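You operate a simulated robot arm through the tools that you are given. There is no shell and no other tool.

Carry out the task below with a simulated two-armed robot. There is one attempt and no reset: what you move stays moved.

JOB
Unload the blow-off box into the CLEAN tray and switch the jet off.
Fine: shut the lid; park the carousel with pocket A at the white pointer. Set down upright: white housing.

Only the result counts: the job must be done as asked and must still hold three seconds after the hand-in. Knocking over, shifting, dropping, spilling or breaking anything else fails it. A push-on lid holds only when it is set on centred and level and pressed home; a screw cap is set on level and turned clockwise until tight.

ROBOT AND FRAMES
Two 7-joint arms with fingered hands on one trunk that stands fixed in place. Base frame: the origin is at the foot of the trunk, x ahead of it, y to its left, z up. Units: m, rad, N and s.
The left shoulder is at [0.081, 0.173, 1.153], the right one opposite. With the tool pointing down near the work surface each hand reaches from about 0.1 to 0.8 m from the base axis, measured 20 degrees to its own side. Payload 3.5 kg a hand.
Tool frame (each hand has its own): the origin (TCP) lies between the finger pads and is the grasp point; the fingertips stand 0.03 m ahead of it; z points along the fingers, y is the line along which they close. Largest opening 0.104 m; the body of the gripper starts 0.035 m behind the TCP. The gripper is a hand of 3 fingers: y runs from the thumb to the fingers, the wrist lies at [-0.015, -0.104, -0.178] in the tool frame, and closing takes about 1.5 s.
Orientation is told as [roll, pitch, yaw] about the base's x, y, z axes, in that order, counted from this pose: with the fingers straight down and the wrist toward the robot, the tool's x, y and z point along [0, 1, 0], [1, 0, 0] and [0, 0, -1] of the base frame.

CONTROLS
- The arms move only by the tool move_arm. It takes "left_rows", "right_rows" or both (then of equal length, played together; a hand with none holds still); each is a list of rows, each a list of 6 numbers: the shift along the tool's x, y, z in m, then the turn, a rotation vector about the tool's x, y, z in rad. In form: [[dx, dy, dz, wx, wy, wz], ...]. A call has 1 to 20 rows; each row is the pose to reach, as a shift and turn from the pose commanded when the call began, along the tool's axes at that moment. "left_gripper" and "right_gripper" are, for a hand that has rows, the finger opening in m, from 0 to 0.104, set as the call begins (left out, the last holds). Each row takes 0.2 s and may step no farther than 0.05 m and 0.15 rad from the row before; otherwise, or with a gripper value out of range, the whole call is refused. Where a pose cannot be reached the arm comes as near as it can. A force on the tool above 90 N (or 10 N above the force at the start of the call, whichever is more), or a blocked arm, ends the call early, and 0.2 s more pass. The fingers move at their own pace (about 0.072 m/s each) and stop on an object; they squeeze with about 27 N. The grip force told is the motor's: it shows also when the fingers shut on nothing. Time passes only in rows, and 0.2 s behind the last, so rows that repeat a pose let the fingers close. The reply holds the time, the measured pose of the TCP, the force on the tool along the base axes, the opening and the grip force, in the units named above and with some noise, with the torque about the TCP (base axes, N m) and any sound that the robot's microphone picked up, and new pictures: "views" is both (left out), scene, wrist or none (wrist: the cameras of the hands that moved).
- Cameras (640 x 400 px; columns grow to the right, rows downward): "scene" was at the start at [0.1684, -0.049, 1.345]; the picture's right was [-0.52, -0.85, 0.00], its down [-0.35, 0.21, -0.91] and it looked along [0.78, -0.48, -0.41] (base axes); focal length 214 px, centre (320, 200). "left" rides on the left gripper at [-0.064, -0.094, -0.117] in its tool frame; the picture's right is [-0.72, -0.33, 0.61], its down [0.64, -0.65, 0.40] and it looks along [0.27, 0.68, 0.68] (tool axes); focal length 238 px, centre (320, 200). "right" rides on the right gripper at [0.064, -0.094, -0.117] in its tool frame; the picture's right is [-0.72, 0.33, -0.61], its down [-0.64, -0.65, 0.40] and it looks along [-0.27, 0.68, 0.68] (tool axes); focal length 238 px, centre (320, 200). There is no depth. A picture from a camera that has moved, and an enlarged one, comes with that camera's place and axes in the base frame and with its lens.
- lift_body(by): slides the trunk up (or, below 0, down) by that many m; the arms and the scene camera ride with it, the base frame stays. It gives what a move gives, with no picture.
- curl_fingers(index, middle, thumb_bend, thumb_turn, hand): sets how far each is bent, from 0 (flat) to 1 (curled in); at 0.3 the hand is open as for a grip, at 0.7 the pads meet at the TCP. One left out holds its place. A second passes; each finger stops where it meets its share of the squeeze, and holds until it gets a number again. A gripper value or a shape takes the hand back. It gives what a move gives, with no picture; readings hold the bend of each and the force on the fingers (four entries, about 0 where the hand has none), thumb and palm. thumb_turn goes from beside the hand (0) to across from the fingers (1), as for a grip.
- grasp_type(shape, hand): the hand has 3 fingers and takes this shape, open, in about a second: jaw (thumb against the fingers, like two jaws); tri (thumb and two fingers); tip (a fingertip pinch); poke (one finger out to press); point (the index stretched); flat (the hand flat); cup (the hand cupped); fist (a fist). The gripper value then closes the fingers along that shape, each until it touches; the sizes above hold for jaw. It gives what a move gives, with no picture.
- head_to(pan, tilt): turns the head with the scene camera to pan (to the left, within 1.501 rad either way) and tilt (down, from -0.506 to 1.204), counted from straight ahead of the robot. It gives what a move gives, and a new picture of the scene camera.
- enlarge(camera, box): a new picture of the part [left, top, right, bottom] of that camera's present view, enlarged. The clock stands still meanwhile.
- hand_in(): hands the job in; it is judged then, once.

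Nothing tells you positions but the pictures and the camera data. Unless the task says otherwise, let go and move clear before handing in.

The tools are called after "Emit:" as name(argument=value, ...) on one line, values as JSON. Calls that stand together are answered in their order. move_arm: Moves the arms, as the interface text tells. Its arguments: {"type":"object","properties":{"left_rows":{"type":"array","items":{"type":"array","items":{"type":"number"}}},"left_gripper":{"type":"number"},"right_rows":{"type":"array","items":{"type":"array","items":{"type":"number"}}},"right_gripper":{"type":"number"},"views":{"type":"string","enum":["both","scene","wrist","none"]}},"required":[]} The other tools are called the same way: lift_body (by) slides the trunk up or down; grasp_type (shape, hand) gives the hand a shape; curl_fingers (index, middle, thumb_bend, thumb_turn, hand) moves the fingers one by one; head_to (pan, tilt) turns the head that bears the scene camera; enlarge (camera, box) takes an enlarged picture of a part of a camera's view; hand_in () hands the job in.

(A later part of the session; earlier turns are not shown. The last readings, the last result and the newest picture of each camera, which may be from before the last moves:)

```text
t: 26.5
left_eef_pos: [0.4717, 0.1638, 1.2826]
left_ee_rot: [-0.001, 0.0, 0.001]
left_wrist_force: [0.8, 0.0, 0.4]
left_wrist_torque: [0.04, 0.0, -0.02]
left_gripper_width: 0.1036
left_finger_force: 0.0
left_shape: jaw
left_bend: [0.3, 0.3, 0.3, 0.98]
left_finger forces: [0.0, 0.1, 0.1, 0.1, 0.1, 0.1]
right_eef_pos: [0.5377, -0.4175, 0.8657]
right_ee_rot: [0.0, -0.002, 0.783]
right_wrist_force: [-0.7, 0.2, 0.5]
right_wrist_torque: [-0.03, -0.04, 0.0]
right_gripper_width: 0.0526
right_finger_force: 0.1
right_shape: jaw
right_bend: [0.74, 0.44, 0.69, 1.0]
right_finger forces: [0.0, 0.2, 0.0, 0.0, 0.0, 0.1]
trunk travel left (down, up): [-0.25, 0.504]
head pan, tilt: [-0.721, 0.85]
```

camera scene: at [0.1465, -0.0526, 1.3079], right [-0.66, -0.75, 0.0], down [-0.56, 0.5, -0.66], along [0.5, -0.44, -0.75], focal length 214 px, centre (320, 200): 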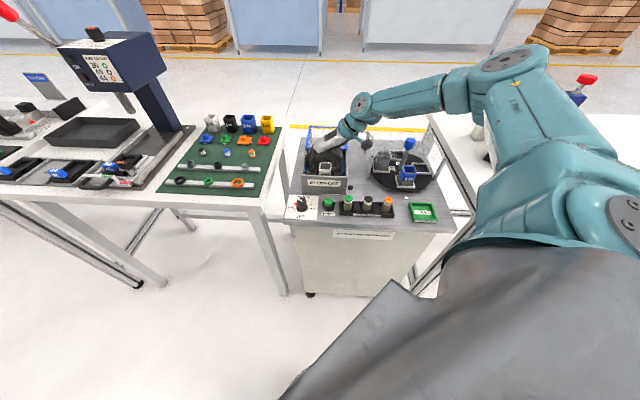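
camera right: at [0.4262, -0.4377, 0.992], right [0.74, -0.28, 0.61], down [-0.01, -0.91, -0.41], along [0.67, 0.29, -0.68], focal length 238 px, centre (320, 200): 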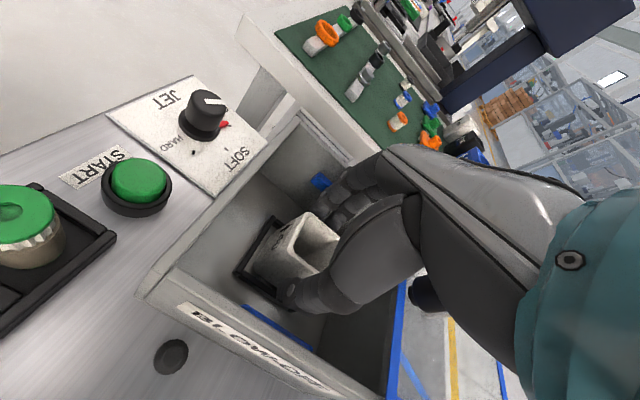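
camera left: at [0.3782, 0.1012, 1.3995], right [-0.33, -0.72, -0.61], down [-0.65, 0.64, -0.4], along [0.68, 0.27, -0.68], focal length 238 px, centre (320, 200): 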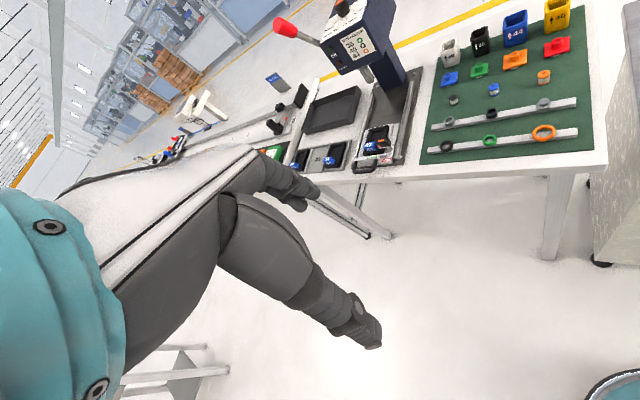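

No contact at this depth with the narrower opening. Now I'll close on the housing.

Emit:
move_arm(right_rows=[[0, 0, 0, 0, 0, 0], [0, 0, 0, 0, 0, 0], [0, 0, 0, 0, 0, 0], [0, 0, 0, 0, 0, 0]], right_gripper=0.0, views="both")

Emit:
enlarge(camera="scene", box=[290, 110, 360, 200])

Emit:
enlarge(camera="right", box=[180, 160, 380, 340])

```text
t: 27.5
left_eef_pos: [0.4714, 0.1637, 1.2823]
left_ee_rot: [0.0, -0.001, -0.001]
left_wrist_force: [-0.5, 0.4, -0.8]
left_wrist_torque: [0.02, -0.02, 0.0]
left_gripper_width: 0.1037
left_finger_force: 0.1
left_shape: jaw
left_bend: [0.3, 0.3, 0.3, 0.98]
left_finger forces: [0.1, 0.1, 0.1, 0.1, 0.1, 0.1]
right_eef_pos: [0.537, -0.4163, 0.866]
right_ee_rot: [0.0, 0.0, 0.785]
right_wrist_force: [0.8, 1.0, -1.2]
right_wrist_torque: [-0.02, 0.0, 0.01]
right_gripper_width: 0.0347
right_finger_force: 26.8
right_shape: jaw
right_bend: [0.74, 0.52, 0.74, 1.0]
right_finger forces: [15.8, 8.3, 0.0, 0.0, 24.1, 0.0]
trunk travel left (down, up): [-0.25, 0.504]
head pan, tilt: [-0.721, 0.85]
camera scene: at [0.1483, -0.0525, 1.3075], right [-0.66, -0.75, 0.0], down [-0.56, 0.5, -0.66], along [0.5, -0.44, -0.75], focal length 214 px, centre (320, 200)
camera right: at [0.4261, -0.4376, 0.9838], right [0.74, -0.28, 0.61], down [-0.01, -0.91, -0.41], along [0.67, 0.29, -0.68], focal length 238 px, centre (320, 200)
```

scene: 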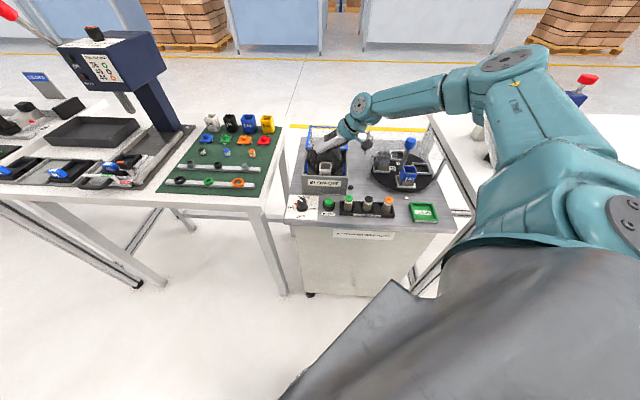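
right: 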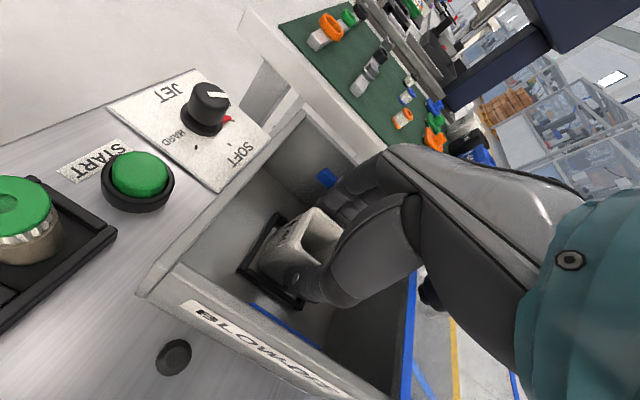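

```text
4.44 times, centred on (325, 155) of scene
camera zoom: at [0.1483, -0.0525, 1.3075], right [-0.66, -0.75, 0.0], down [-0.56, 0.5, -0.66], along [0.5, -0.44, -0.75], focal length 953 px, centre (298, 400)
```

zoom: 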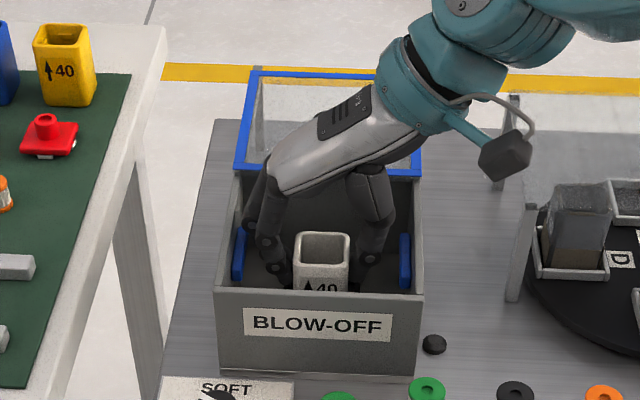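

```text
2.22 times, centred on (280, 250) of right
camera zoom: at [0.4261, -0.4376, 0.9838], right [0.74, -0.28, 0.61], down [-0.01, -0.91, -0.41], along [0.67, 0.29, -0.68], focal length 530 px, centre (409, 89)
```

zoom: 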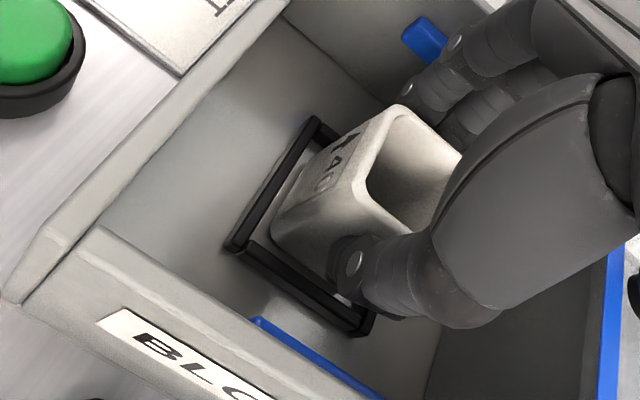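

The housing is gripped by all the fingers. I'll lift straight up out of the box.

Emit:
move_arm(right_rows=[[0, 0, -0.01, 0, 0, 0], [0, 0, -0.03, 0, 0, 0], [0, 0, -0.055, 0, 0, 0], [0, 0, -0.08, 0, 0, 0], [0, 0, -0.11, 0, 0, 0], [0, 0, -0.14, 0, 0, 0], [0, 0, -0.155, 0, 0, 0]], views="both")

Emit:
enlarge(camera="scene", box=[290, 80, 370, 200])

Emit:
enlarge(camera="right", box=[120, 180, 380, 390])

```text
t: 29.1
left_eef_pos: [0.4716, 0.1648, 1.2831]
left_ee_rot: [-0.001, -0.002, 0.001]
left_wrist_force: [0.4, -0.6, 0.6]
left_wrist_torque: [0.01, -0.01, 0.04]
left_gripper_width: 0.1038
left_finger_force: 0.0
left_shape: jaw
left_bend: [0.3, 0.3, 0.3, 0.98]
left_finger forces: [0.0, 0.1, 0.0, 0.0, 0.0, 0.1]
right_eef_pos: [0.5367, -0.4172, 1.022]
right_ee_rot: [0.003, 0.0, 0.784]
right_wrist_force: [0.1, -1.0, -0.4]
right_wrist_torque: [0.03, 0.01, 0.01]
right_gripper_width: 0.0346
right_finger_force: 27.0
right_shape: jaw
right_bend: [0.74, 0.52, 0.74, 1.0]
right_finger forces: [15.8, 8.4, 0.0, 0.1, 24.2, 0.0]
trunk travel left (down, up): [-0.25, 0.504]
head pan, tilt: [-0.721, 0.85]
camera scene: at [0.1482, -0.0524, 1.3075], right [-0.66, -0.75, 0.0], down [-0.56, 0.5, -0.66], along [0.5, -0.44, -0.75], focal length 214 px, centre (320, 200)
camera right: at [0.426, -0.4388, 1.1393], right [0.74, -0.28, 0.61], down [-0.01, -0.91, -0.41], along [0.67, 0.29, -0.68], focal length 238 px, centre (320, 200)
```

scene: 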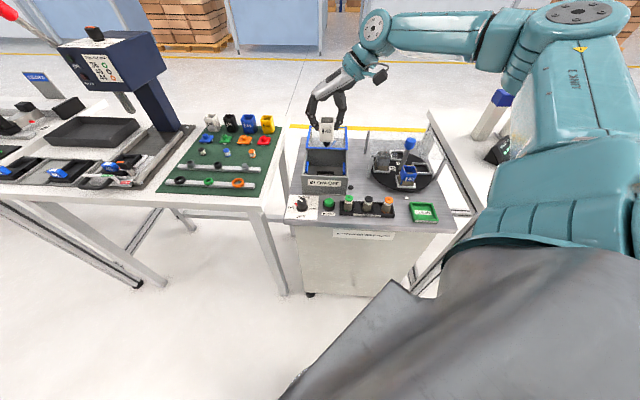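
right: 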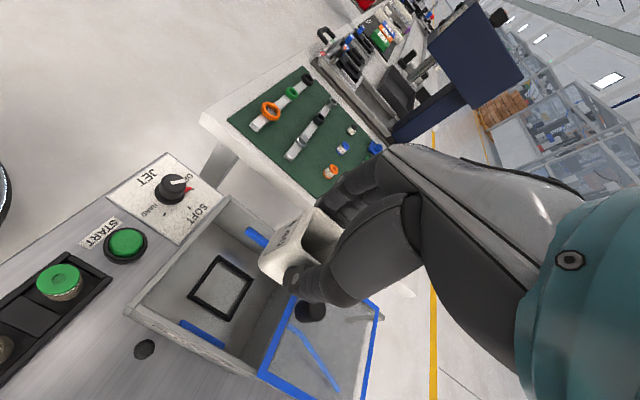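

```text
3.33 times, centred on (330, 140) of scene
camera zoom: at [0.1482, -0.0524, 1.3075], right [-0.66, -0.75, 0.0], down [-0.56, 0.5, -0.66], along [0.5, -0.44, -0.75], focal length 715 px, centre (287, 400)
```

zoom: 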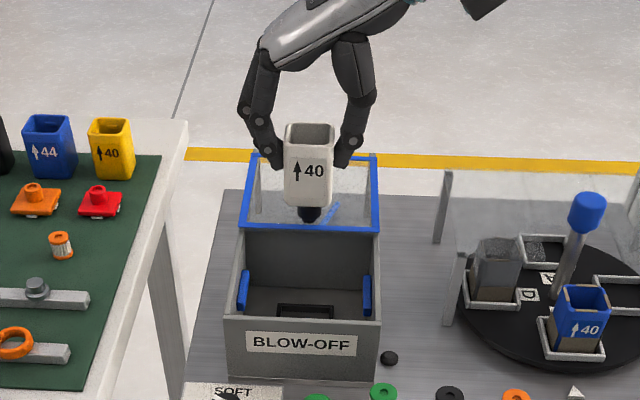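

```text
1.90 times, centred on (250, 285) of right
camera zoom: at [0.426, -0.4388, 1.1393], right [0.74, -0.28, 0.61], down [-0.01, -0.91, -0.41], along [0.67, 0.29, -0.68], focal length 454 px, centre (453, 38)
```

zoom: 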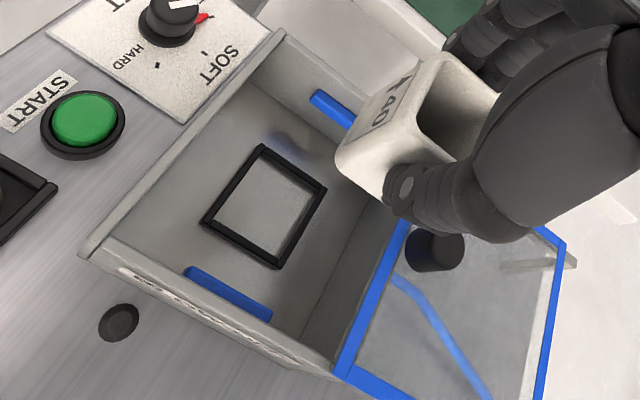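

The box is now empty and the housing hangs upright in the hand. I take the CLEAN tray's centre to be (0.238, -0.537), so I'll carry the housing there at height.

Emit:
move_arm(right_rows=[[0.01, -0.0228, 0, 0, 0, 0], [0.0195, -0.0455, 0, 0, 0, 0], [0.0292, -0.0683, 0, 0, 0, 0], [0.0389, -0.091, 0, 0, 0, 0], [0.0486, -0.1138, 0, 0, 0, 0], [0.0584, -0.1366, 0, 0, 0, 0], [0.0681, -0.1593, 0, 0, 0, 0], [0.0778, -0.1821, 0, 0, 0, 0], [0.0876, -0.2049, 0, 0, 0, 0], [0.0973, -0.2276, 0, 0, 0, 0], [0.107, -0.2504, 0, 0, 0, 0], [0.1168, -0.2731, 0, 0, 0, 0], [0.1265, -0.2959, 0, 0, 0, 0]], views="both")

```text
t: 31.9
left_eef_pos: [0.471, 0.1649, 1.2829]
left_ee_rot: [0.0, 0.001, 0.0]
left_wrist_force: [1.1, -0.7, 0.2]
left_wrist_torque: [0.0, 0.0, 0.02]
left_gripper_width: 0.1035
left_finger_force: 0.0
left_shape: jaw
left_bend: [0.3, 0.3, 0.3, 0.98]
left_finger forces: [0.1, 0.0, 0.1, 0.0, 0.0, 0.0]
right_eef_pos: [0.237, -0.5357, 1.0201]
right_ee_rot: [0.001, -0.001, 0.784]
right_wrist_force: [-1.1, 0.6, -0.3]
right_wrist_torque: [0.02, -0.01, 0.01]
right_gripper_width: 0.0345
right_finger_force: 27.3
right_shape: jaw
right_bend: [0.74, 0.52, 0.74, 1.0]
right_finger forces: [15.8, 8.4, 0.0, 0.1, 24.3, 0.0]
trunk travel left (down, up): [-0.25, 0.504]
head pan, tilt: [-0.721, 0.85]
camera scene: at [0.1479, -0.0524, 1.3075], right [-0.66, -0.75, 0.0], down [-0.56, 0.5, -0.66], along [0.5, -0.44, -0.75], focal length 214 px, centre (320, 200)
camera right: at [0.1264, -0.5568, 1.139], right [0.74, -0.28, 0.61], down [-0.01, -0.91, -0.41], along [0.67, 0.29, -0.68], focal length 238 px, centre (320, 200)
```

scene: 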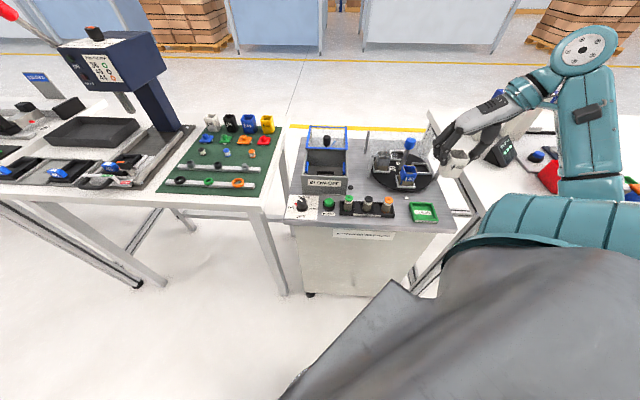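
right: 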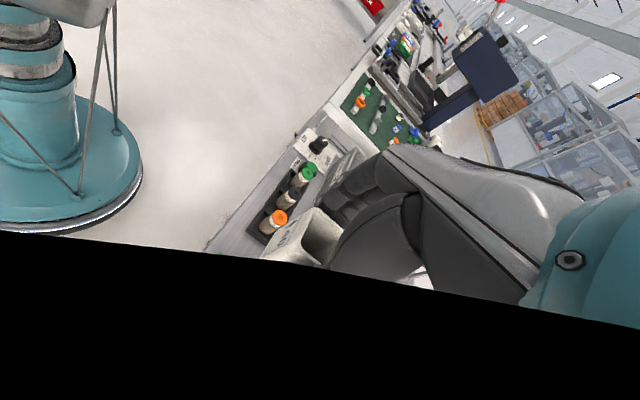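

Emit:
enlarge(camera="scene", box=[390, 120, 510, 240])

```text
3.33 times, centred on (450, 180) of scene
camera zoom: at [0.1479, -0.0524, 1.3075], right [-0.66, -0.75, 0.0], down [-0.56, 0.5, -0.66], along [0.5, -0.44, -0.75], focal length 715 px, centre (-113, 267)
```

zoom: 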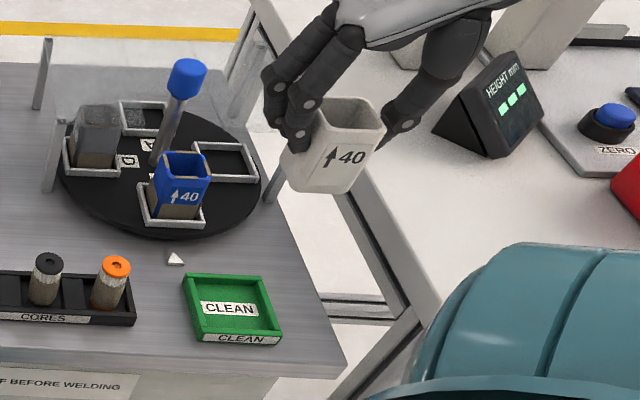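

The held housing is centred over the tray to within a couple of millimetres. I'll descend to just above the tray floor.

Emit:
move_arm(right_rows=[[-0.0016, 0.0005, 0.025, 0, 0, 0], [-0.0016, 0.0005, 0.05, 0, 0, 0], [-0.0016, 0.0005, 0.075, 0, 0, 0], [-0.0016, 0.0005, 0.1, 0, 0, 0], [-0.0016, 0.0005, 0.12, 0, 0, 0], [-0.0016, 0.0005, 0.135, 0, 0, 0]], views="both")

Emit:
enlarge(camera="scene", box=[370, 130, 490, 240])

```text
t: 33.3
left_eef_pos: [0.472, 0.164, 1.2823]
left_ee_rot: [-0.002, -0.002, 0.001]
left_wrist_force: [0.4, 0.4, 0.2]
left_wrist_torque: [0.03, 0.01, -0.01]
left_gripper_width: 0.1037
left_finger_force: 0.2
left_shape: jaw
left_bend: [0.3, 0.3, 0.3, 0.98]
left_finger forces: [0.1, 0.0, 0.1, 0.0, 0.1, 0.1]
right_eef_pos: [0.2409, -0.5374, 0.8862]
right_ee_rot: [0.0, 0.001, 0.783]
right_wrist_force: [0.9, 0.1, 0.6]
right_wrist_torque: [0.0, 0.0, 0.0]
right_gripper_width: 0.0342
right_finger_force: 27.5
right_shape: jaw
right_bend: [0.74, 0.52, 0.74, 1.0]
right_finger forces: [15.8, 8.4, 0.0, 0.0, 24.1, 0.1]
trunk travel left (down, up): [-0.25, 0.504]
head pan, tilt: [-0.721, 0.85]
camera scene: at [0.1483, -0.0525, 1.3075], right [-0.66, -0.75, 0.0], down [-0.56, 0.5, -0.66], along [0.5, -0.44, -0.75], focal length 214 px, centre (320, 200)
camera right: at [0.129, -0.5574, 1.004], right [0.74, -0.28, 0.61], down [-0.01, -0.91, -0.4], along [0.67, 0.29, -0.68], focal length 238 px, centre (320, 200)
```

scene: 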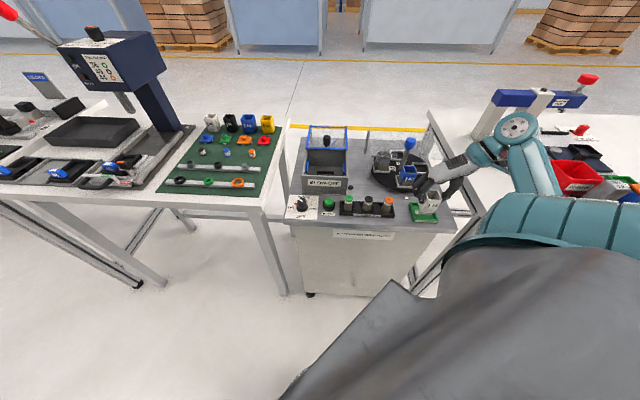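
right: 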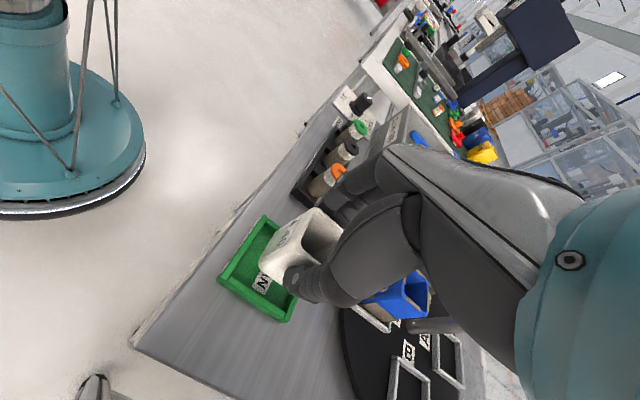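

```text
3.64 times, centred on (430, 185) of scene
camera zoom: at [0.1483, -0.0525, 1.3075], right [-0.66, -0.75, 0.0], down [-0.56, 0.5, -0.66], along [0.5, -0.44, -0.75], focal length 780 px, centre (-80, 254)
```

zoom: 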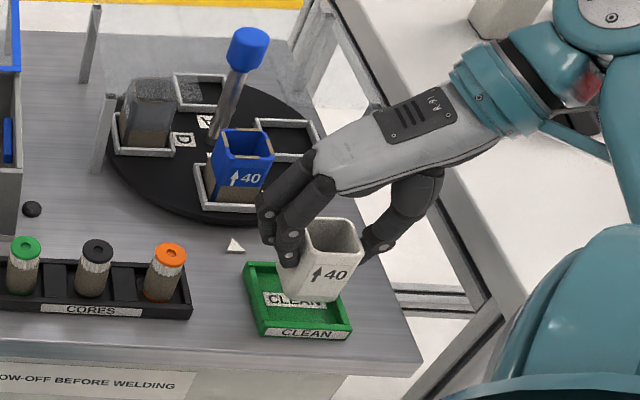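

The housing is centred over the tray. I'll lower it gently, in small steps, until it touches.

Emit:
move_arm(right_rows=[[0, 0, 0.01, 0, 0, 0], [0, 0, 0.018, 0, 0, 0], [0, 0, 0.022, 0, 0, 0]], views="wrist")

Emit:
enlarge(camera="scene", box=[390, 150, 470, 230])

```text
t: 34.1
left_eef_pos: [0.4722, 0.1632, 1.2833]
left_ee_rot: [0.002, 0.001, 0.001]
left_wrist_force: [-0.4, -0.5, 0.1]
left_wrist_torque: [0.04, -0.02, -0.01]
left_gripper_width: 0.1034
left_finger_force: 0.2
left_shape: jaw
left_bend: [0.3, 0.3, 0.3, 0.98]
left_finger forces: [0.0, 0.0, 0.0, 0.0, 0.1, 0.0]
right_eef_pos: [0.2396, -0.5363, 0.8653]
right_ee_rot: [0.002, 0.0, 0.782]
right_wrist_force: [0.1, -0.5, -0.3]
right_wrist_torque: [0.01, 0.01, 0.01]
right_gripper_width: 0.0346
right_finger_force: 27.1
right_shape: jaw
right_bend: [0.74, 0.52, 0.74, 1.0]
right_finger forces: [15.9, 8.3, 0.1, 0.0, 24.3, 0.0]
trunk travel left (down, up): [-0.25, 0.504]
head pan, tilt: [-0.721, 0.85]
camera right: at [0.1288, -0.5576, 0.9823], right [0.74, -0.28, 0.61], down [-0.01, -0.91, -0.41], along [0.67, 0.29, -0.68], focal length 238 px, centre (320, 200)
```

right: 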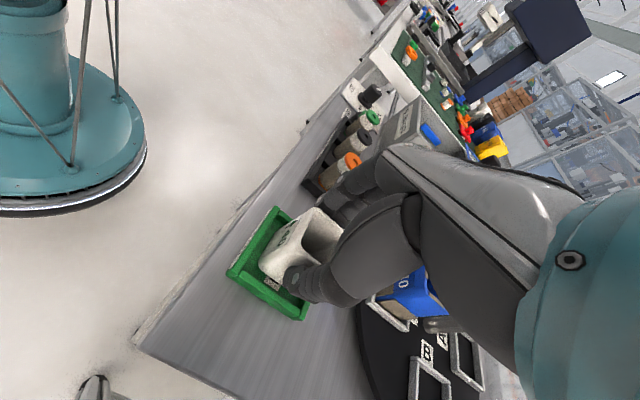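

```text
5.00 times, centred on (430, 190) of scene
camera zoom: at [0.1483, -0.0525, 1.3075], right [-0.66, -0.75, 0.0], down [-0.56, 0.5, -0.66], along [0.5, -0.44, -0.75], focal length 1072 px, centre (-230, 250)
```

zoom: 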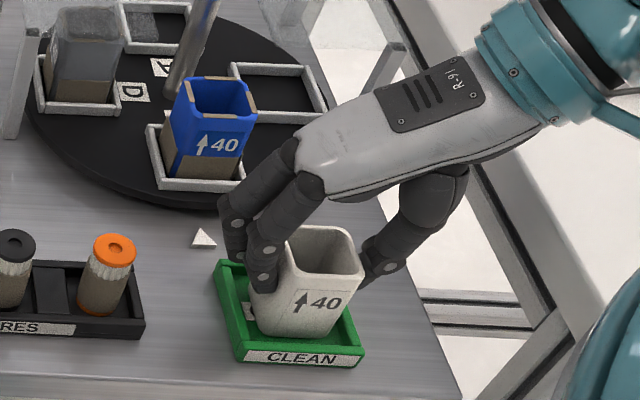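

Emit:
move_arm(right_rows=[[0, 0, 0.002, 0, 0, 0], [0, 0, 0.004, 0, 0, 0], [0, 0, 0.006, 0, 0, 0]], views="none")

```text
t: 34.9
left_eef_pos: [0.4712, 0.1651, 1.2841]
left_ee_rot: [-0.001, -0.002, 0.0]
left_wrist_force: [0.3, -0.3, -0.9]
left_wrist_torque: [-0.03, 0.01, -0.03]
left_gripper_width: 0.1035
left_finger_force: 0.1
left_shape: jaw
left_bend: [0.3, 0.3, 0.3, 0.98]
left_finger forces: [0.0, 0.0, 0.0, 0.0, 0.0, 0.0]
right_eef_pos: [0.2407, -0.5361, 0.8617]
right_ee_rot: [-0.006, -0.003, 0.784]
right_wrist_force: [-2.2, -2.5, 28.6]
right_wrist_torque: [-0.09, 0.1, -0.01]
right_gripper_width: 0.0364
right_finger_force: 26.9
right_shape: jaw
right_bend: [0.74, 0.52, 0.74, 1.0]
right_finger forces: [17.8, 9.4, 0.0, 0.1, 30.7, 0.1]
trunk travel left (down, up): [-0.25, 0.504]
head pan, tilt: [-0.721, 0.85]
```

The housing touched the tray floor at about 28 N. I'll ease up 2.5 mm to relieve that, then open the fingers.

Emit:
move_arm(right_rows=[[0, 0, -0.0015, 0, 0, 0], [0, 0, -0.003, 0, 0, 0]], views="none")

```text
t: 35.5
left_eef_pos: [0.471, 0.1645, 1.2836]
left_ee_rot: [-0.002, -0.002, 0.0]
left_wrist_force: [-0.1, -0.7, -1.2]
left_wrist_torque: [0.0, -0.05, 0.0]
left_gripper_width: 0.1039
left_finger_force: 0.0
left_shape: jaw
left_bend: [0.3, 0.3, 0.3, 0.98]
left_finger forces: [0.0, 0.0, 0.0, 0.0, 0.0, 0.0]
right_eef_pos: [0.2399, -0.5342, 0.862]
right_ee_rot: [0.002, -0.002, 0.783]
right_wrist_force: [2.0, -3.1, 20.5]
right_wrist_torque: [-0.06, -0.06, -0.07]
right_gripper_width: 0.0365
right_finger_force: 26.5
right_shape: jaw
right_bend: [0.74, 0.52, 0.74, 1.0]
right_finger forces: [18.9, 10.2, 0.1, 0.0, 28.7, 0.0]
trunk travel left (down, up): [-0.25, 0.504]
head pan, tilt: [-0.721, 0.85]
```

Emit:
move_arm(right_rows=[[0, 0, -0.0015, 0, 0, 0], [0, 0, -0.0015, 0, 0, 0]], views="none")

```text
t: 36.1
left_eef_pos: [0.4718, 0.1651, 1.2828]
left_ee_rot: [-0.002, -0.001, 0.0]
left_wrist_force: [0.7, -0.1, 0.9]
left_wrist_torque: [-0.01, -0.02, -0.03]
left_gripper_width: 0.1036
left_finger_force: 0.0
left_shape: jaw
left_bend: [0.3, 0.3, 0.3, 0.98]
left_finger forces: [0.0, 0.0, 0.1, 0.0, 0.0, 0.0]
right_eef_pos: [0.2402, -0.5359, 0.8627]
right_ee_rot: [0.001, 0.0, 0.785]
right_wrist_force: [3.7, -0.1, 11.7]
right_wrist_torque: [0.01, -0.08, -0.06]
right_gripper_width: 0.0361
right_finger_force: 26.7
right_shape: jaw
right_bend: [0.74, 0.52, 0.74, 1.0]
right_finger forces: [18.6, 9.9, 0.0, 0.1, 26.6, 0.0]
trunk travel left (down, up): [-0.25, 0.504]
head pan, tilt: [-0.721, 0.85]
```

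Only light pressure remains. I'll open the fingers moderately and wait, then look before rising.

Emit:
move_arm(right_rows=[[0, 0, -0.0005, 0, 0, 0], [0, 0, -0.0005, 0, 0, 0], [0, 0, -0.0005, 0, 0, 0]], right_gripper=0.06, views="wrist")

Emit:
enlarge(camera="scene", box=[390, 150, 470, 230])

```text
t: 36.9
left_eef_pos: [0.4718, 0.1638, 1.2843]
left_ee_rot: [0.003, 0.0, 0.001]
left_wrist_force: [0.2, 1.0, 0.2]
left_wrist_torque: [0.02, 0.01, 0.02]
left_gripper_width: 0.1037
left_finger_force: 0.0
left_shape: jaw
left_bend: [0.3, 0.3, 0.3, 0.98]
left_finger forces: [0.1, 0.0, 0.0, 0.0, 0.0, 0.0]
right_eef_pos: [0.2404, -0.5367, 0.8638]
right_ee_rot: [0.001, 0.0, 0.783]
right_wrist_force: [-0.4, 0.1, 0.8]
right_wrist_torque: [-0.02, 0.0, 0.02]
right_gripper_width: 0.0597
right_finger_force: 0.0
right_shape: jaw
right_bend: [0.74, 0.42, 0.66, 1.0]
right_finger forces: [0.0, 0.0, 0.1, 0.1, 0.0, 0.0]
trunk travel left (down, up): [-0.25, 0.504]
head pan, tilt: [-0.721, 0.85]
camera right: at [0.1287, -0.5578, 0.9805], right [0.74, -0.28, 0.61], down [-0.01, -0.91, -0.41], along [0.67, 0.29, -0.68], focal length 238 px, centre (320, 200)
```

right: 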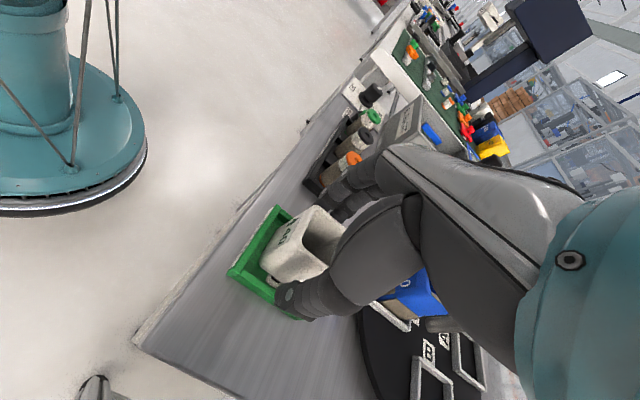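

```text
5.00 times, centred on (430, 190) of scene
camera zoom: at [0.1483, -0.0525, 1.3074], right [-0.66, -0.75, 0.0], down [-0.56, 0.5, -0.66], along [0.5, -0.44, -0.75], focal length 1072 px, centre (-230, 250)
```

zoom: 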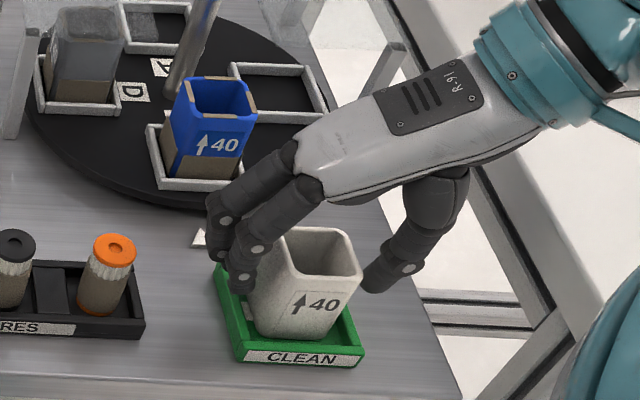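

The housing is standing upright in the tray and the fingers are free of it. Rising straight up.

Emit:
move_arm(right_rows=[[0, 0, -0.015, 0, 0, 0], [0, 0, -0.04, 0, 0, 0], [0, 0, -0.07, 0, 0, 0], [0, 0, -0.1, 0, 0, 0], [0, 0, -0.13, 0, 0, 0], [0, 0, -0.16, 0, 0, 0]], views="both")

Emit:
enlarge(camera="scene", box=[350, 110, 470, 230])

```text
t: 38.3
left_eef_pos: [0.4725, 0.1631, 1.2827]
left_ee_rot: [0.0, 0.0, 0.001]
left_wrist_force: [0.0, -0.3, -0.4]
left_wrist_torque: [0.04, 0.0, 0.02]
left_gripper_width: 0.1036
left_finger_force: 0.0
left_shape: jaw
left_bend: [0.3, 0.3, 0.3, 0.98]
left_finger forces: [0.0, 0.0, 0.0, 0.0, 0.1, 0.0]
right_eef_pos: [0.2413, -0.5362, 1.0222]
right_ee_rot: [0.0, 0.0, 0.784]
right_wrist_force: [-0.6, 0.2, -1.0]
right_wrist_torque: [0.03, 0.01, -0.01]
right_gripper_width: 0.0595
right_finger_force: 0.0
right_shape: jaw
right_bend: [0.74, 0.42, 0.66, 1.0]
right_finger forces: [0.1, 0.0, 0.0, 0.0, 0.1, 0.1]
trunk travel left (down, up): [-0.25, 0.504]
head pan, tilt: [-0.721, 0.85]
camera scene: at [0.1481, -0.0522, 1.3075], right [-0.66, -0.75, 0.0], down [-0.56, 0.5, -0.66], along [0.5, -0.44, -0.75], focal length 214 px, centre (320, 200)
camera right: at [0.1289, -0.5573, 1.1403], right [0.74, -0.28, 0.61], down [-0.01, -0.91, -0.4], along [0.67, 0.29, -0.68], focal length 238 px, centre (320, 200)
```

scene: 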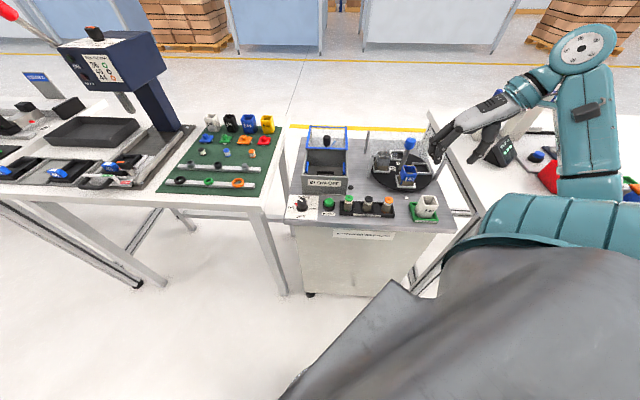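
right: 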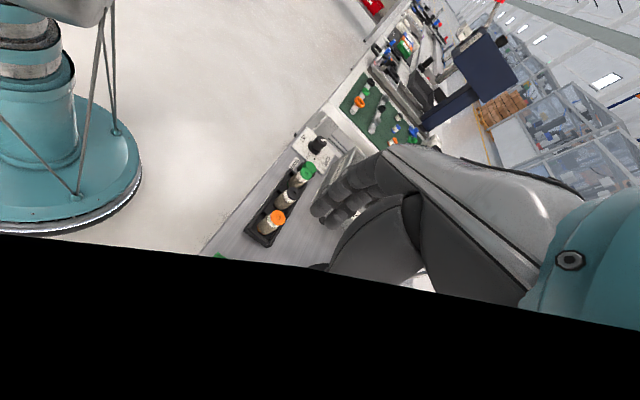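

```text
3.33 times, centred on (410, 170) of scene
camera zoom: at [0.1481, -0.0522, 1.3075], right [-0.66, -0.75, 0.0], down [-0.56, 0.5, -0.66], along [0.5, -0.44, -0.75], focal length 715 px, centre (20, 300)
```

zoom: 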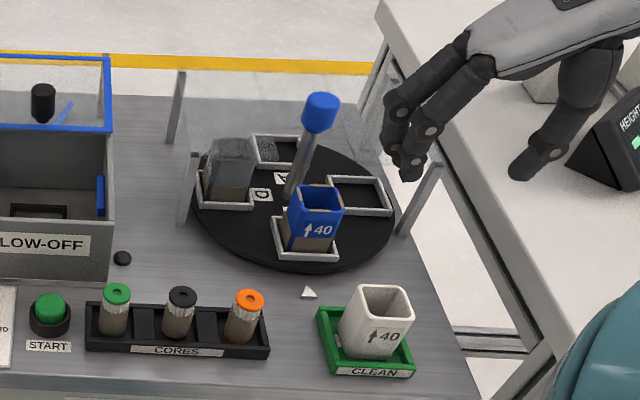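

The white housing sits upright in the CLEAN tray. Next is the carousel: its blue cap is at about (0.394, -0.638), z 0.90 to 0.935, just above the clear cover at about 0.89. I'll move above the cap and turn the hand to start a counter-clockwise stroke.

Emit:
move_arm(right_rows=[[-0.012, 0.0025, -0.01, 0, 0, 0.14], [-0.025, 0.005, -0.01, 0, 0, 0.28], [-0.038, 0.0075, -0.01, 0, 0, 0.42], [-0.051, 0.01, -0.01, 0, 0, 0.56], [-0.064, 0.0125, -0.01, 0, 0, 0.7], [-0.077, 0.015, -0.01, 0, 0, 0.84], [-0.09, 0.018, -0.01, 0, 0, 0.98], [-0.103, 0.0205, -0.01, 0, 0, 1.12], [-0.116, 0.023, -0.01, 0, 0, 1.26], [-0.129, 0.026, -0.01, 0, 0, 1.4], [-0.142, 0.029, -0.01, 0, 0, 1.54], [-0.155, 0.0315, -0.01, 0, 0, 1.68], [-0.168, 0.034, -0.01, 0, 0, 1.82], [-0.1799, 0.0362, -0.01, 0, 0, 1.96]], right_gripper=0.07, views="both")

Emit:
enlarge(camera="scene", box=[350, 90, 470, 230])

Emit:
enlarge(camera="right", box=[180, 180, 400, 380])

```text
t: 41.3
left_eef_pos: [0.4711, 0.1641, 1.2833]
left_ee_rot: [-0.001, -0.001, -0.001]
left_wrist_force: [-0.6, 0.7, 0.2]
left_wrist_torque: [0.0, -0.01, 0.01]
left_gripper_width: 0.1035
left_finger_force: 0.0
left_shape: jaw
left_bend: [0.3, 0.3, 0.3, 0.98]
left_finger forces: [0.0, 0.1, 0.0, 0.0, 0.0, 0.0]
right_eef_pos: [0.3929, -0.6386, 1.0324]
right_ee_rot: [-0.001, 0.0, -1.18]
right_wrist_force: [1.0, 0.5, -0.6]
right_wrist_torque: [-0.02, -0.01, 0.03]
right_gripper_width: 0.0697
right_finger_force: 0.0
right_shape: jaw
right_bend: [0.28, 0.38, 0.6, 1.0]
right_finger forces: [0.0, 0.0, 0.0, 0.0, 0.1, 0.0]
trunk travel left (down, up): [-0.25, 0.504]
head pan, tilt: [-0.721, 0.85]
camera scene: at [0.1484, -0.0524, 1.3074], right [-0.66, -0.75, 0.0], down [-0.56, 0.5, -0.66], along [0.5, -0.44, -0.75], focal length 214 px, centre (320, 200)
camera right: at [0.4168, -0.5272, 1.1509], right [-0.54, -0.58, 0.61], down [-0.84, 0.36, -0.4], along [0.01, -0.73, -0.68], focal length 238 px, centre (320, 200)
```

scene: 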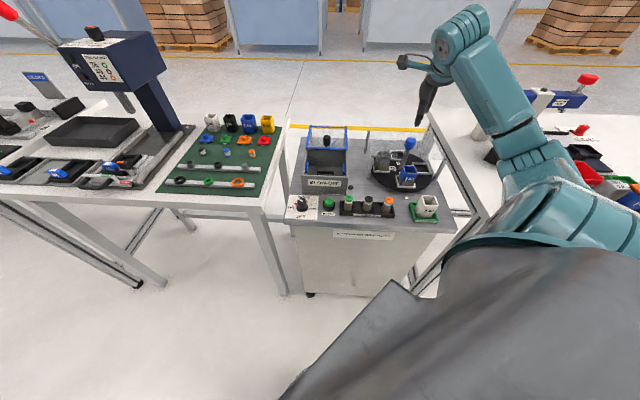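
right: 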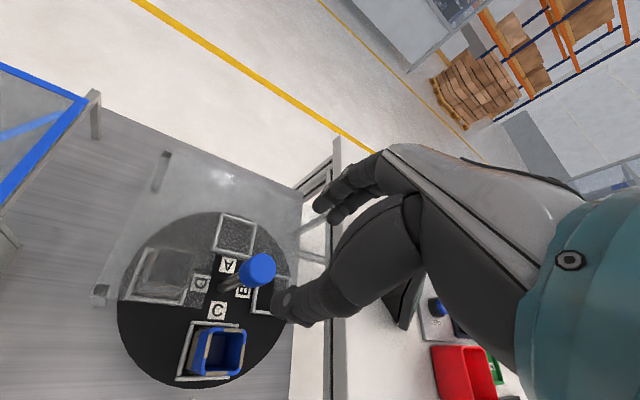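

```text
2.86 times, centred on (410, 160) of scene
camera zoom: at [0.1484, -0.0524, 1.3074], right [-0.66, -0.75, 0.0], down [-0.56, 0.5, -0.66], along [0.5, -0.44, -0.75], focal length 613 px, centre (63, 314)
```

zoom: 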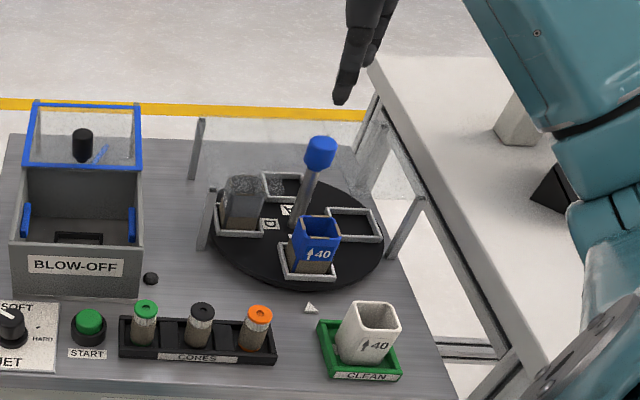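

```text
2.00 times, centred on (290, 280) of right
camera zoom: at [0.4168, -0.5272, 1.1509], right [-0.54, -0.58, 0.61], down [-0.84, 0.36, -0.4], along [0.01, -0.73, -0.68], focal length 477 px, centre (380, 40)
```

zoom: 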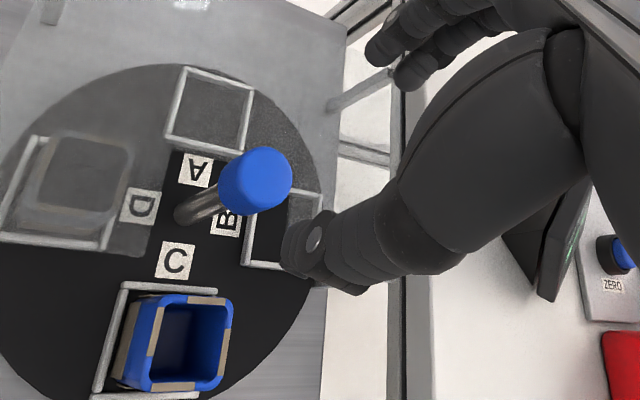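

From above I see pocket C at the pointer and the clear cover notched around the post. The hand is aligned over the cap. I'll lower to cap height and check.

Emit:
move_arm(right_rows=[[0.0018, -0.0015, 0.03, 0, 0, 0], [0.0018, -0.0015, 0.06, 0, 0, 0], [0.0018, -0.0015, 0.08, 0, 0, 0], [0.0018, -0.0015, 0.092, 0, 0, 0]], views="both")

Emit:
enlarge(camera="scene", box=[360, 100, 460, 210])

Emit:
enlarge(camera="right", box=[200, 170, 400, 350])

```text
t: 42.3
left_eef_pos: [0.472, 0.1637, 1.2824]
left_ee_rot: [0.0, 0.0, 0.001]
left_wrist_force: [-0.1, 0.5, -0.6]
left_wrist_torque: [0.02, 0.01, -0.03]
left_gripper_width: 0.1036
left_finger_force: 0.0
left_shape: jaw
left_bend: [0.3, 0.3, 0.3, 0.98]
left_finger forces: [0.0, 0.1, 0.1, 0.1, 0.0, 0.0]
right_eef_pos: [0.393, -0.6353, 0.9414]
right_ee_rot: [-0.001, -0.001, -1.176]
right_wrist_force: [-0.5, 0.4, 0.4]
right_wrist_torque: [0.03, 0.01, -0.01]
right_gripper_width: 0.0694
right_finger_force: 0.1
right_shape: jaw
right_bend: [0.28, 0.38, 0.6, 1.0]
right_finger forces: [0.0, 0.0, 0.1, 0.0, 0.0, 0.0]
trunk travel left (down, up): [-0.25, 0.504]
head pan, tilt: [-0.721, 0.85]
camera scene: at [0.1483, -0.0524, 1.3075], right [-0.66, -0.75, 0.0], down [-0.56, 0.5, -0.66], along [0.5, -0.44, -0.75], focal length 214 px, centre (320, 200)
camera right: at [0.4172, -0.5238, 1.0588], right [-0.54, -0.58, 0.61], down [-0.84, 0.36, -0.4], along [0.01, -0.73, -0.68], focal length 238 px, centre (320, 200)
```

scene: 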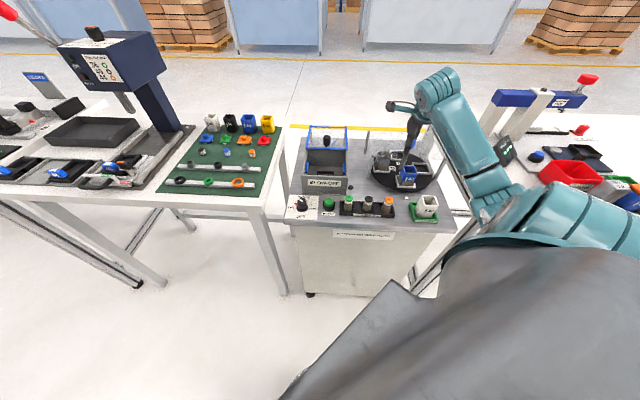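
right: 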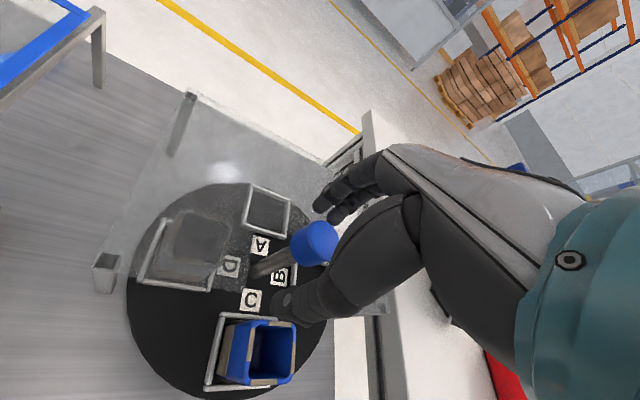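

```text
3.64 times, centred on (410, 155) of scene
camera zoom: at [0.1483, -0.0524, 1.3075], right [-0.66, -0.75, 0.0], down [-0.56, 0.5, -0.66], along [0.5, -0.44, -0.75], focal length 780 px, centre (-7, 364)
```

zoom: 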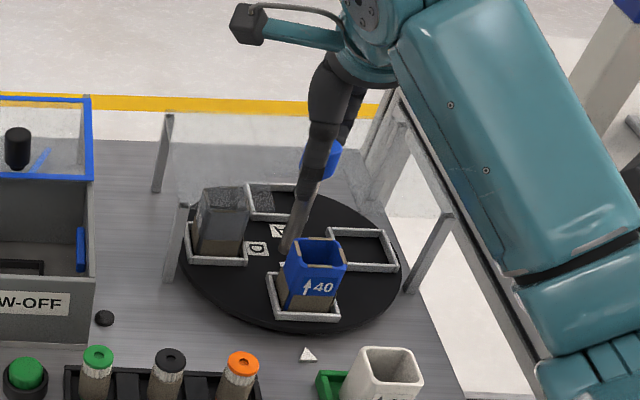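

```text
2.22 times, centred on (300, 260) of right
camera zoom: at [0.4172, -0.5238, 1.0588], right [-0.54, -0.58, 0.61], down [-0.84, 0.36, -0.4], along [0.01, -0.73, -0.68], focal length 530 px, centre (364, 67)
```

zoom: 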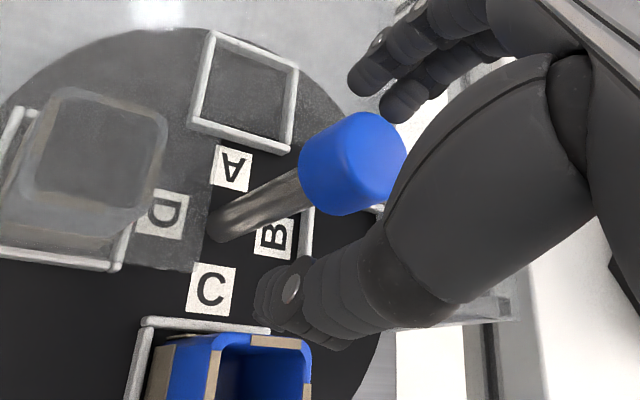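

Triangulating the two wrist views puts the cap top at (0.395, -0.636, 0.938), so the grip is centred. I'll lower another 6 mm and close on the cap.

Emit:
move_arm(right_rows=[[0.0015, 0.001, 0.004, 0, 0, 0], [0.0015, 0.001, 0.0065, 0, 0, 0]], views="none")

Emit:
move_arm(right_rows=[[0, 0, 0, 0, 0, 0], [0, 0, 0, 0, 0, 0], [0, 0, 0, 0, 0, 0], [0, 0, 0, 0, 0, 0]], right_gripper=0.0, views="both")

Emit:
enlarge(camera="right", box=[120, 170, 400, 390])

```text
t: 42.9
left_eef_pos: [0.4721, 0.165, 1.2838]
left_ee_rot: [0.001, -0.001, 0.0]
left_wrist_force: [-0.3, -0.1, -0.1]
left_wrist_torque: [-0.03, 0.01, 0.01]
left_gripper_width: 0.1036
left_finger_force: 0.1
left_shape: jaw
left_bend: [0.3, 0.3, 0.3, 0.98]
left_finger forces: [0.0, 0.1, 0.0, 0.1, 0.1, 0.0]
right_eef_pos: [0.396, -0.6364, 0.9354]
right_ee_rot: [0.001, 0.0, -1.177]
right_wrist_force: [-0.2, 0.6, -0.4]
right_wrist_torque: [0.0, 0.02, 0.01]
right_gripper_width: 0.0698
right_finger_force: 0.0
right_shape: jaw
right_bend: [0.28, 0.38, 0.6, 1.0]
right_finger forces: [0.0, 0.0, 0.1, 0.1, 0.0, 0.0]
trunk travel left (down, up): [-0.25, 0.504]
head pan, tilt: [-0.721, 0.85]
```

```text
t: 43.9
left_eef_pos: [0.4712, 0.1639, 1.2829]
left_ee_rot: [0.001, -0.001, 0.001]
left_wrist_force: [0.1, 0.2, 0.5]
left_wrist_torque: [0.01, 0.02, 0.04]
left_gripper_width: 0.1033
left_finger_force: 0.1
left_shape: jaw
left_bend: [0.3, 0.3, 0.3, 0.98]
left_finger forces: [0.0, 0.0, 0.0, 0.0, 0.0, 0.1]
right_eef_pos: [0.3957, -0.635, 0.9333]
right_ee_rot: [0.0, 0.001, -1.177]
right_wrist_force: [1.4, 0.9, -1.7]
right_wrist_torque: [-0.03, -0.08, 0.06]
right_gripper_width: 0.0224
right_finger_force: 26.5
right_shape: jaw
right_bend: [0.74, 0.55, 0.75, 1.0]
right_finger forces: [13.8, 8.8, 0.0, 0.0, 22.3, 0.1]
trunk travel left (down, up): [-0.25, 0.504]
head pan, tilt: [-0.721, 0.85]
camera scene: at [0.1486, -0.0524, 1.3074], right [-0.66, -0.75, 0.0], down [-0.56, 0.5, -0.66], along [0.5, -0.44, -0.75], focal length 214 px, centre (320, 200)
camera right: at [0.4191, -0.5245, 1.0522], right [-0.54, -0.58, 0.61], down [-0.84, 0.36, -0.4], along [0.01, -0.73, -0.68], focal length 238 px, centre (320, 200)
```

scene: 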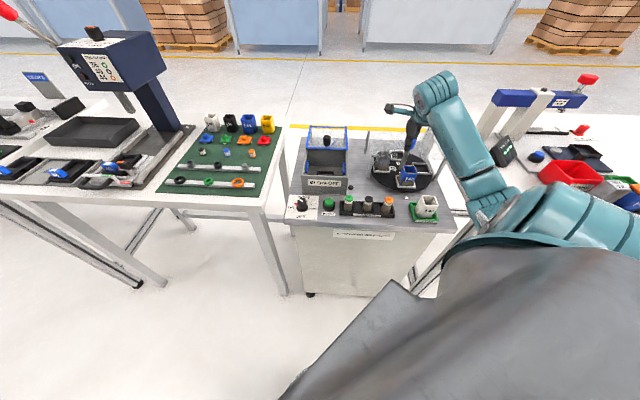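
right: 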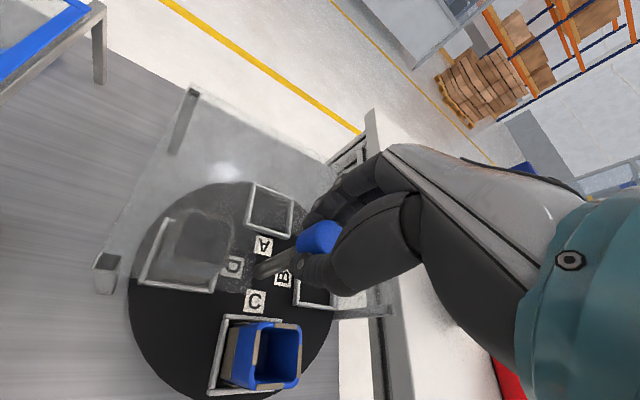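

```text
1.82 times, centred on (260, 280) of right
camera zoom: at [0.4191, -0.5245, 1.0522], right [-0.54, -0.58, 0.61], down [-0.84, 0.36, -0.4], along [0.01, -0.73, -0.68], focal length 433 px, centre (429, 54)
```

zoom: 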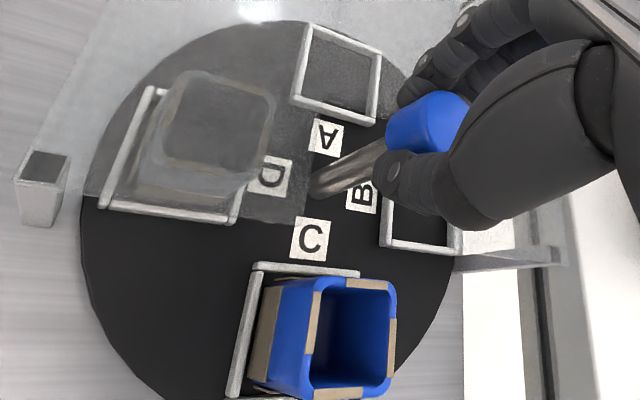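

The cap is gripped. I'll try a small counter-clockwise turn to see whether the carousel follows.

Emit:
move_arm(right_rows=[[0, 0, 0, 0, 0, -0.06], [0, 0, 0, 0, 0, -0.13], [0, 0, 0, 0, 0, -0.2], [0, 0, 0, 0, 0, -0.27]], views="wrist")

Emit:
enlarge(camera="right", box=[120, 170, 400, 390])

Emit:
enlarge(camera="scene", box=[360, 100, 460, 210])

```text
t: 44.9
left_eef_pos: [0.4717, 0.1636, 1.2842]
left_ee_rot: [-0.001, -0.001, 0.0]
left_wrist_force: [0.1, 0.0, -0.5]
left_wrist_torque: [0.02, 0.0, 0.01]
left_gripper_width: 0.1037
left_finger_force: 0.0
left_shape: jaw
left_bend: [0.3, 0.3, 0.3, 0.98]
left_finger forces: [0.0, 0.0, 0.0, 0.1, 0.1, 0.1]
right_eef_pos: [0.3946, -0.6379, 0.9346]
right_ee_rot: [-0.001, 0.001, -0.906]
right_wrist_force: [-7.2, -0.6, -2.4]
right_wrist_torque: [-0.01, 0.13, -0.19]
right_gripper_width: 0.0217
right_finger_force: 27.0
right_shape: jaw
right_bend: [0.74, 0.56, 0.75, 1.0]
right_finger forces: [12.2, 10.2, 0.0, 0.1, 23.2, 0.0]
trunk travel left (down, up): [-0.25, 0.504]
head pan, tilt: [-0.721, 0.85]
camera right: at [0.3876, -0.5235, 1.0523], right [-0.36, -0.7, 0.61], down [-0.91, 0.12, -0.4], along [0.21, -0.7, -0.68], focal length 238 px, centre (320, 200)
```

right: 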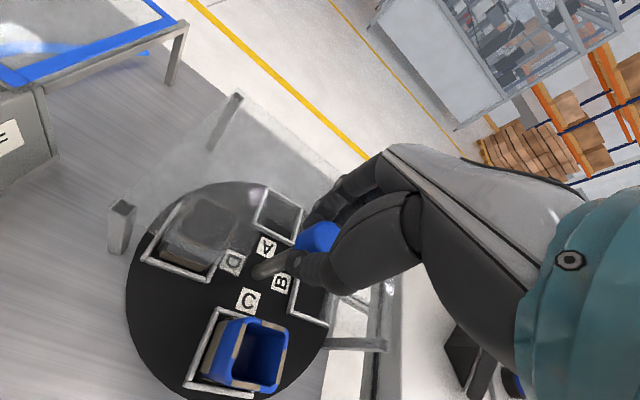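

```text
1.82 times, centred on (260, 280) of right
camera zoom: at [0.3876, -0.5235, 1.0523], right [-0.36, -0.7, 0.61], down [-0.91, 0.12, -0.4], along [0.21, -0.7, -0.68], focal length 433 px, centre (429, 54)
```

zoom: 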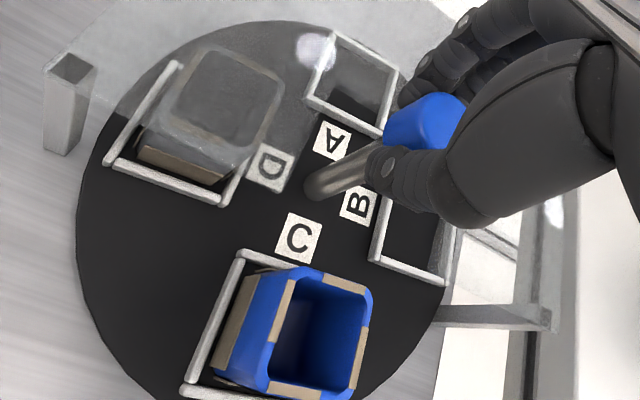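

```text
3.64 times, centred on (410, 155) of scene
camera zoom: at [0.1476, -0.0529, 1.3075], right [-0.66, -0.75, 0.0], down [-0.56, 0.5, -0.66], along [0.5, -0.44, -0.75], focal length 780 px, centre (-7, 364)
```

zoom: 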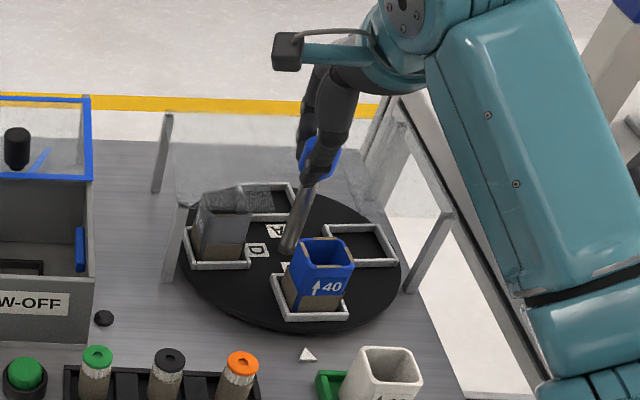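

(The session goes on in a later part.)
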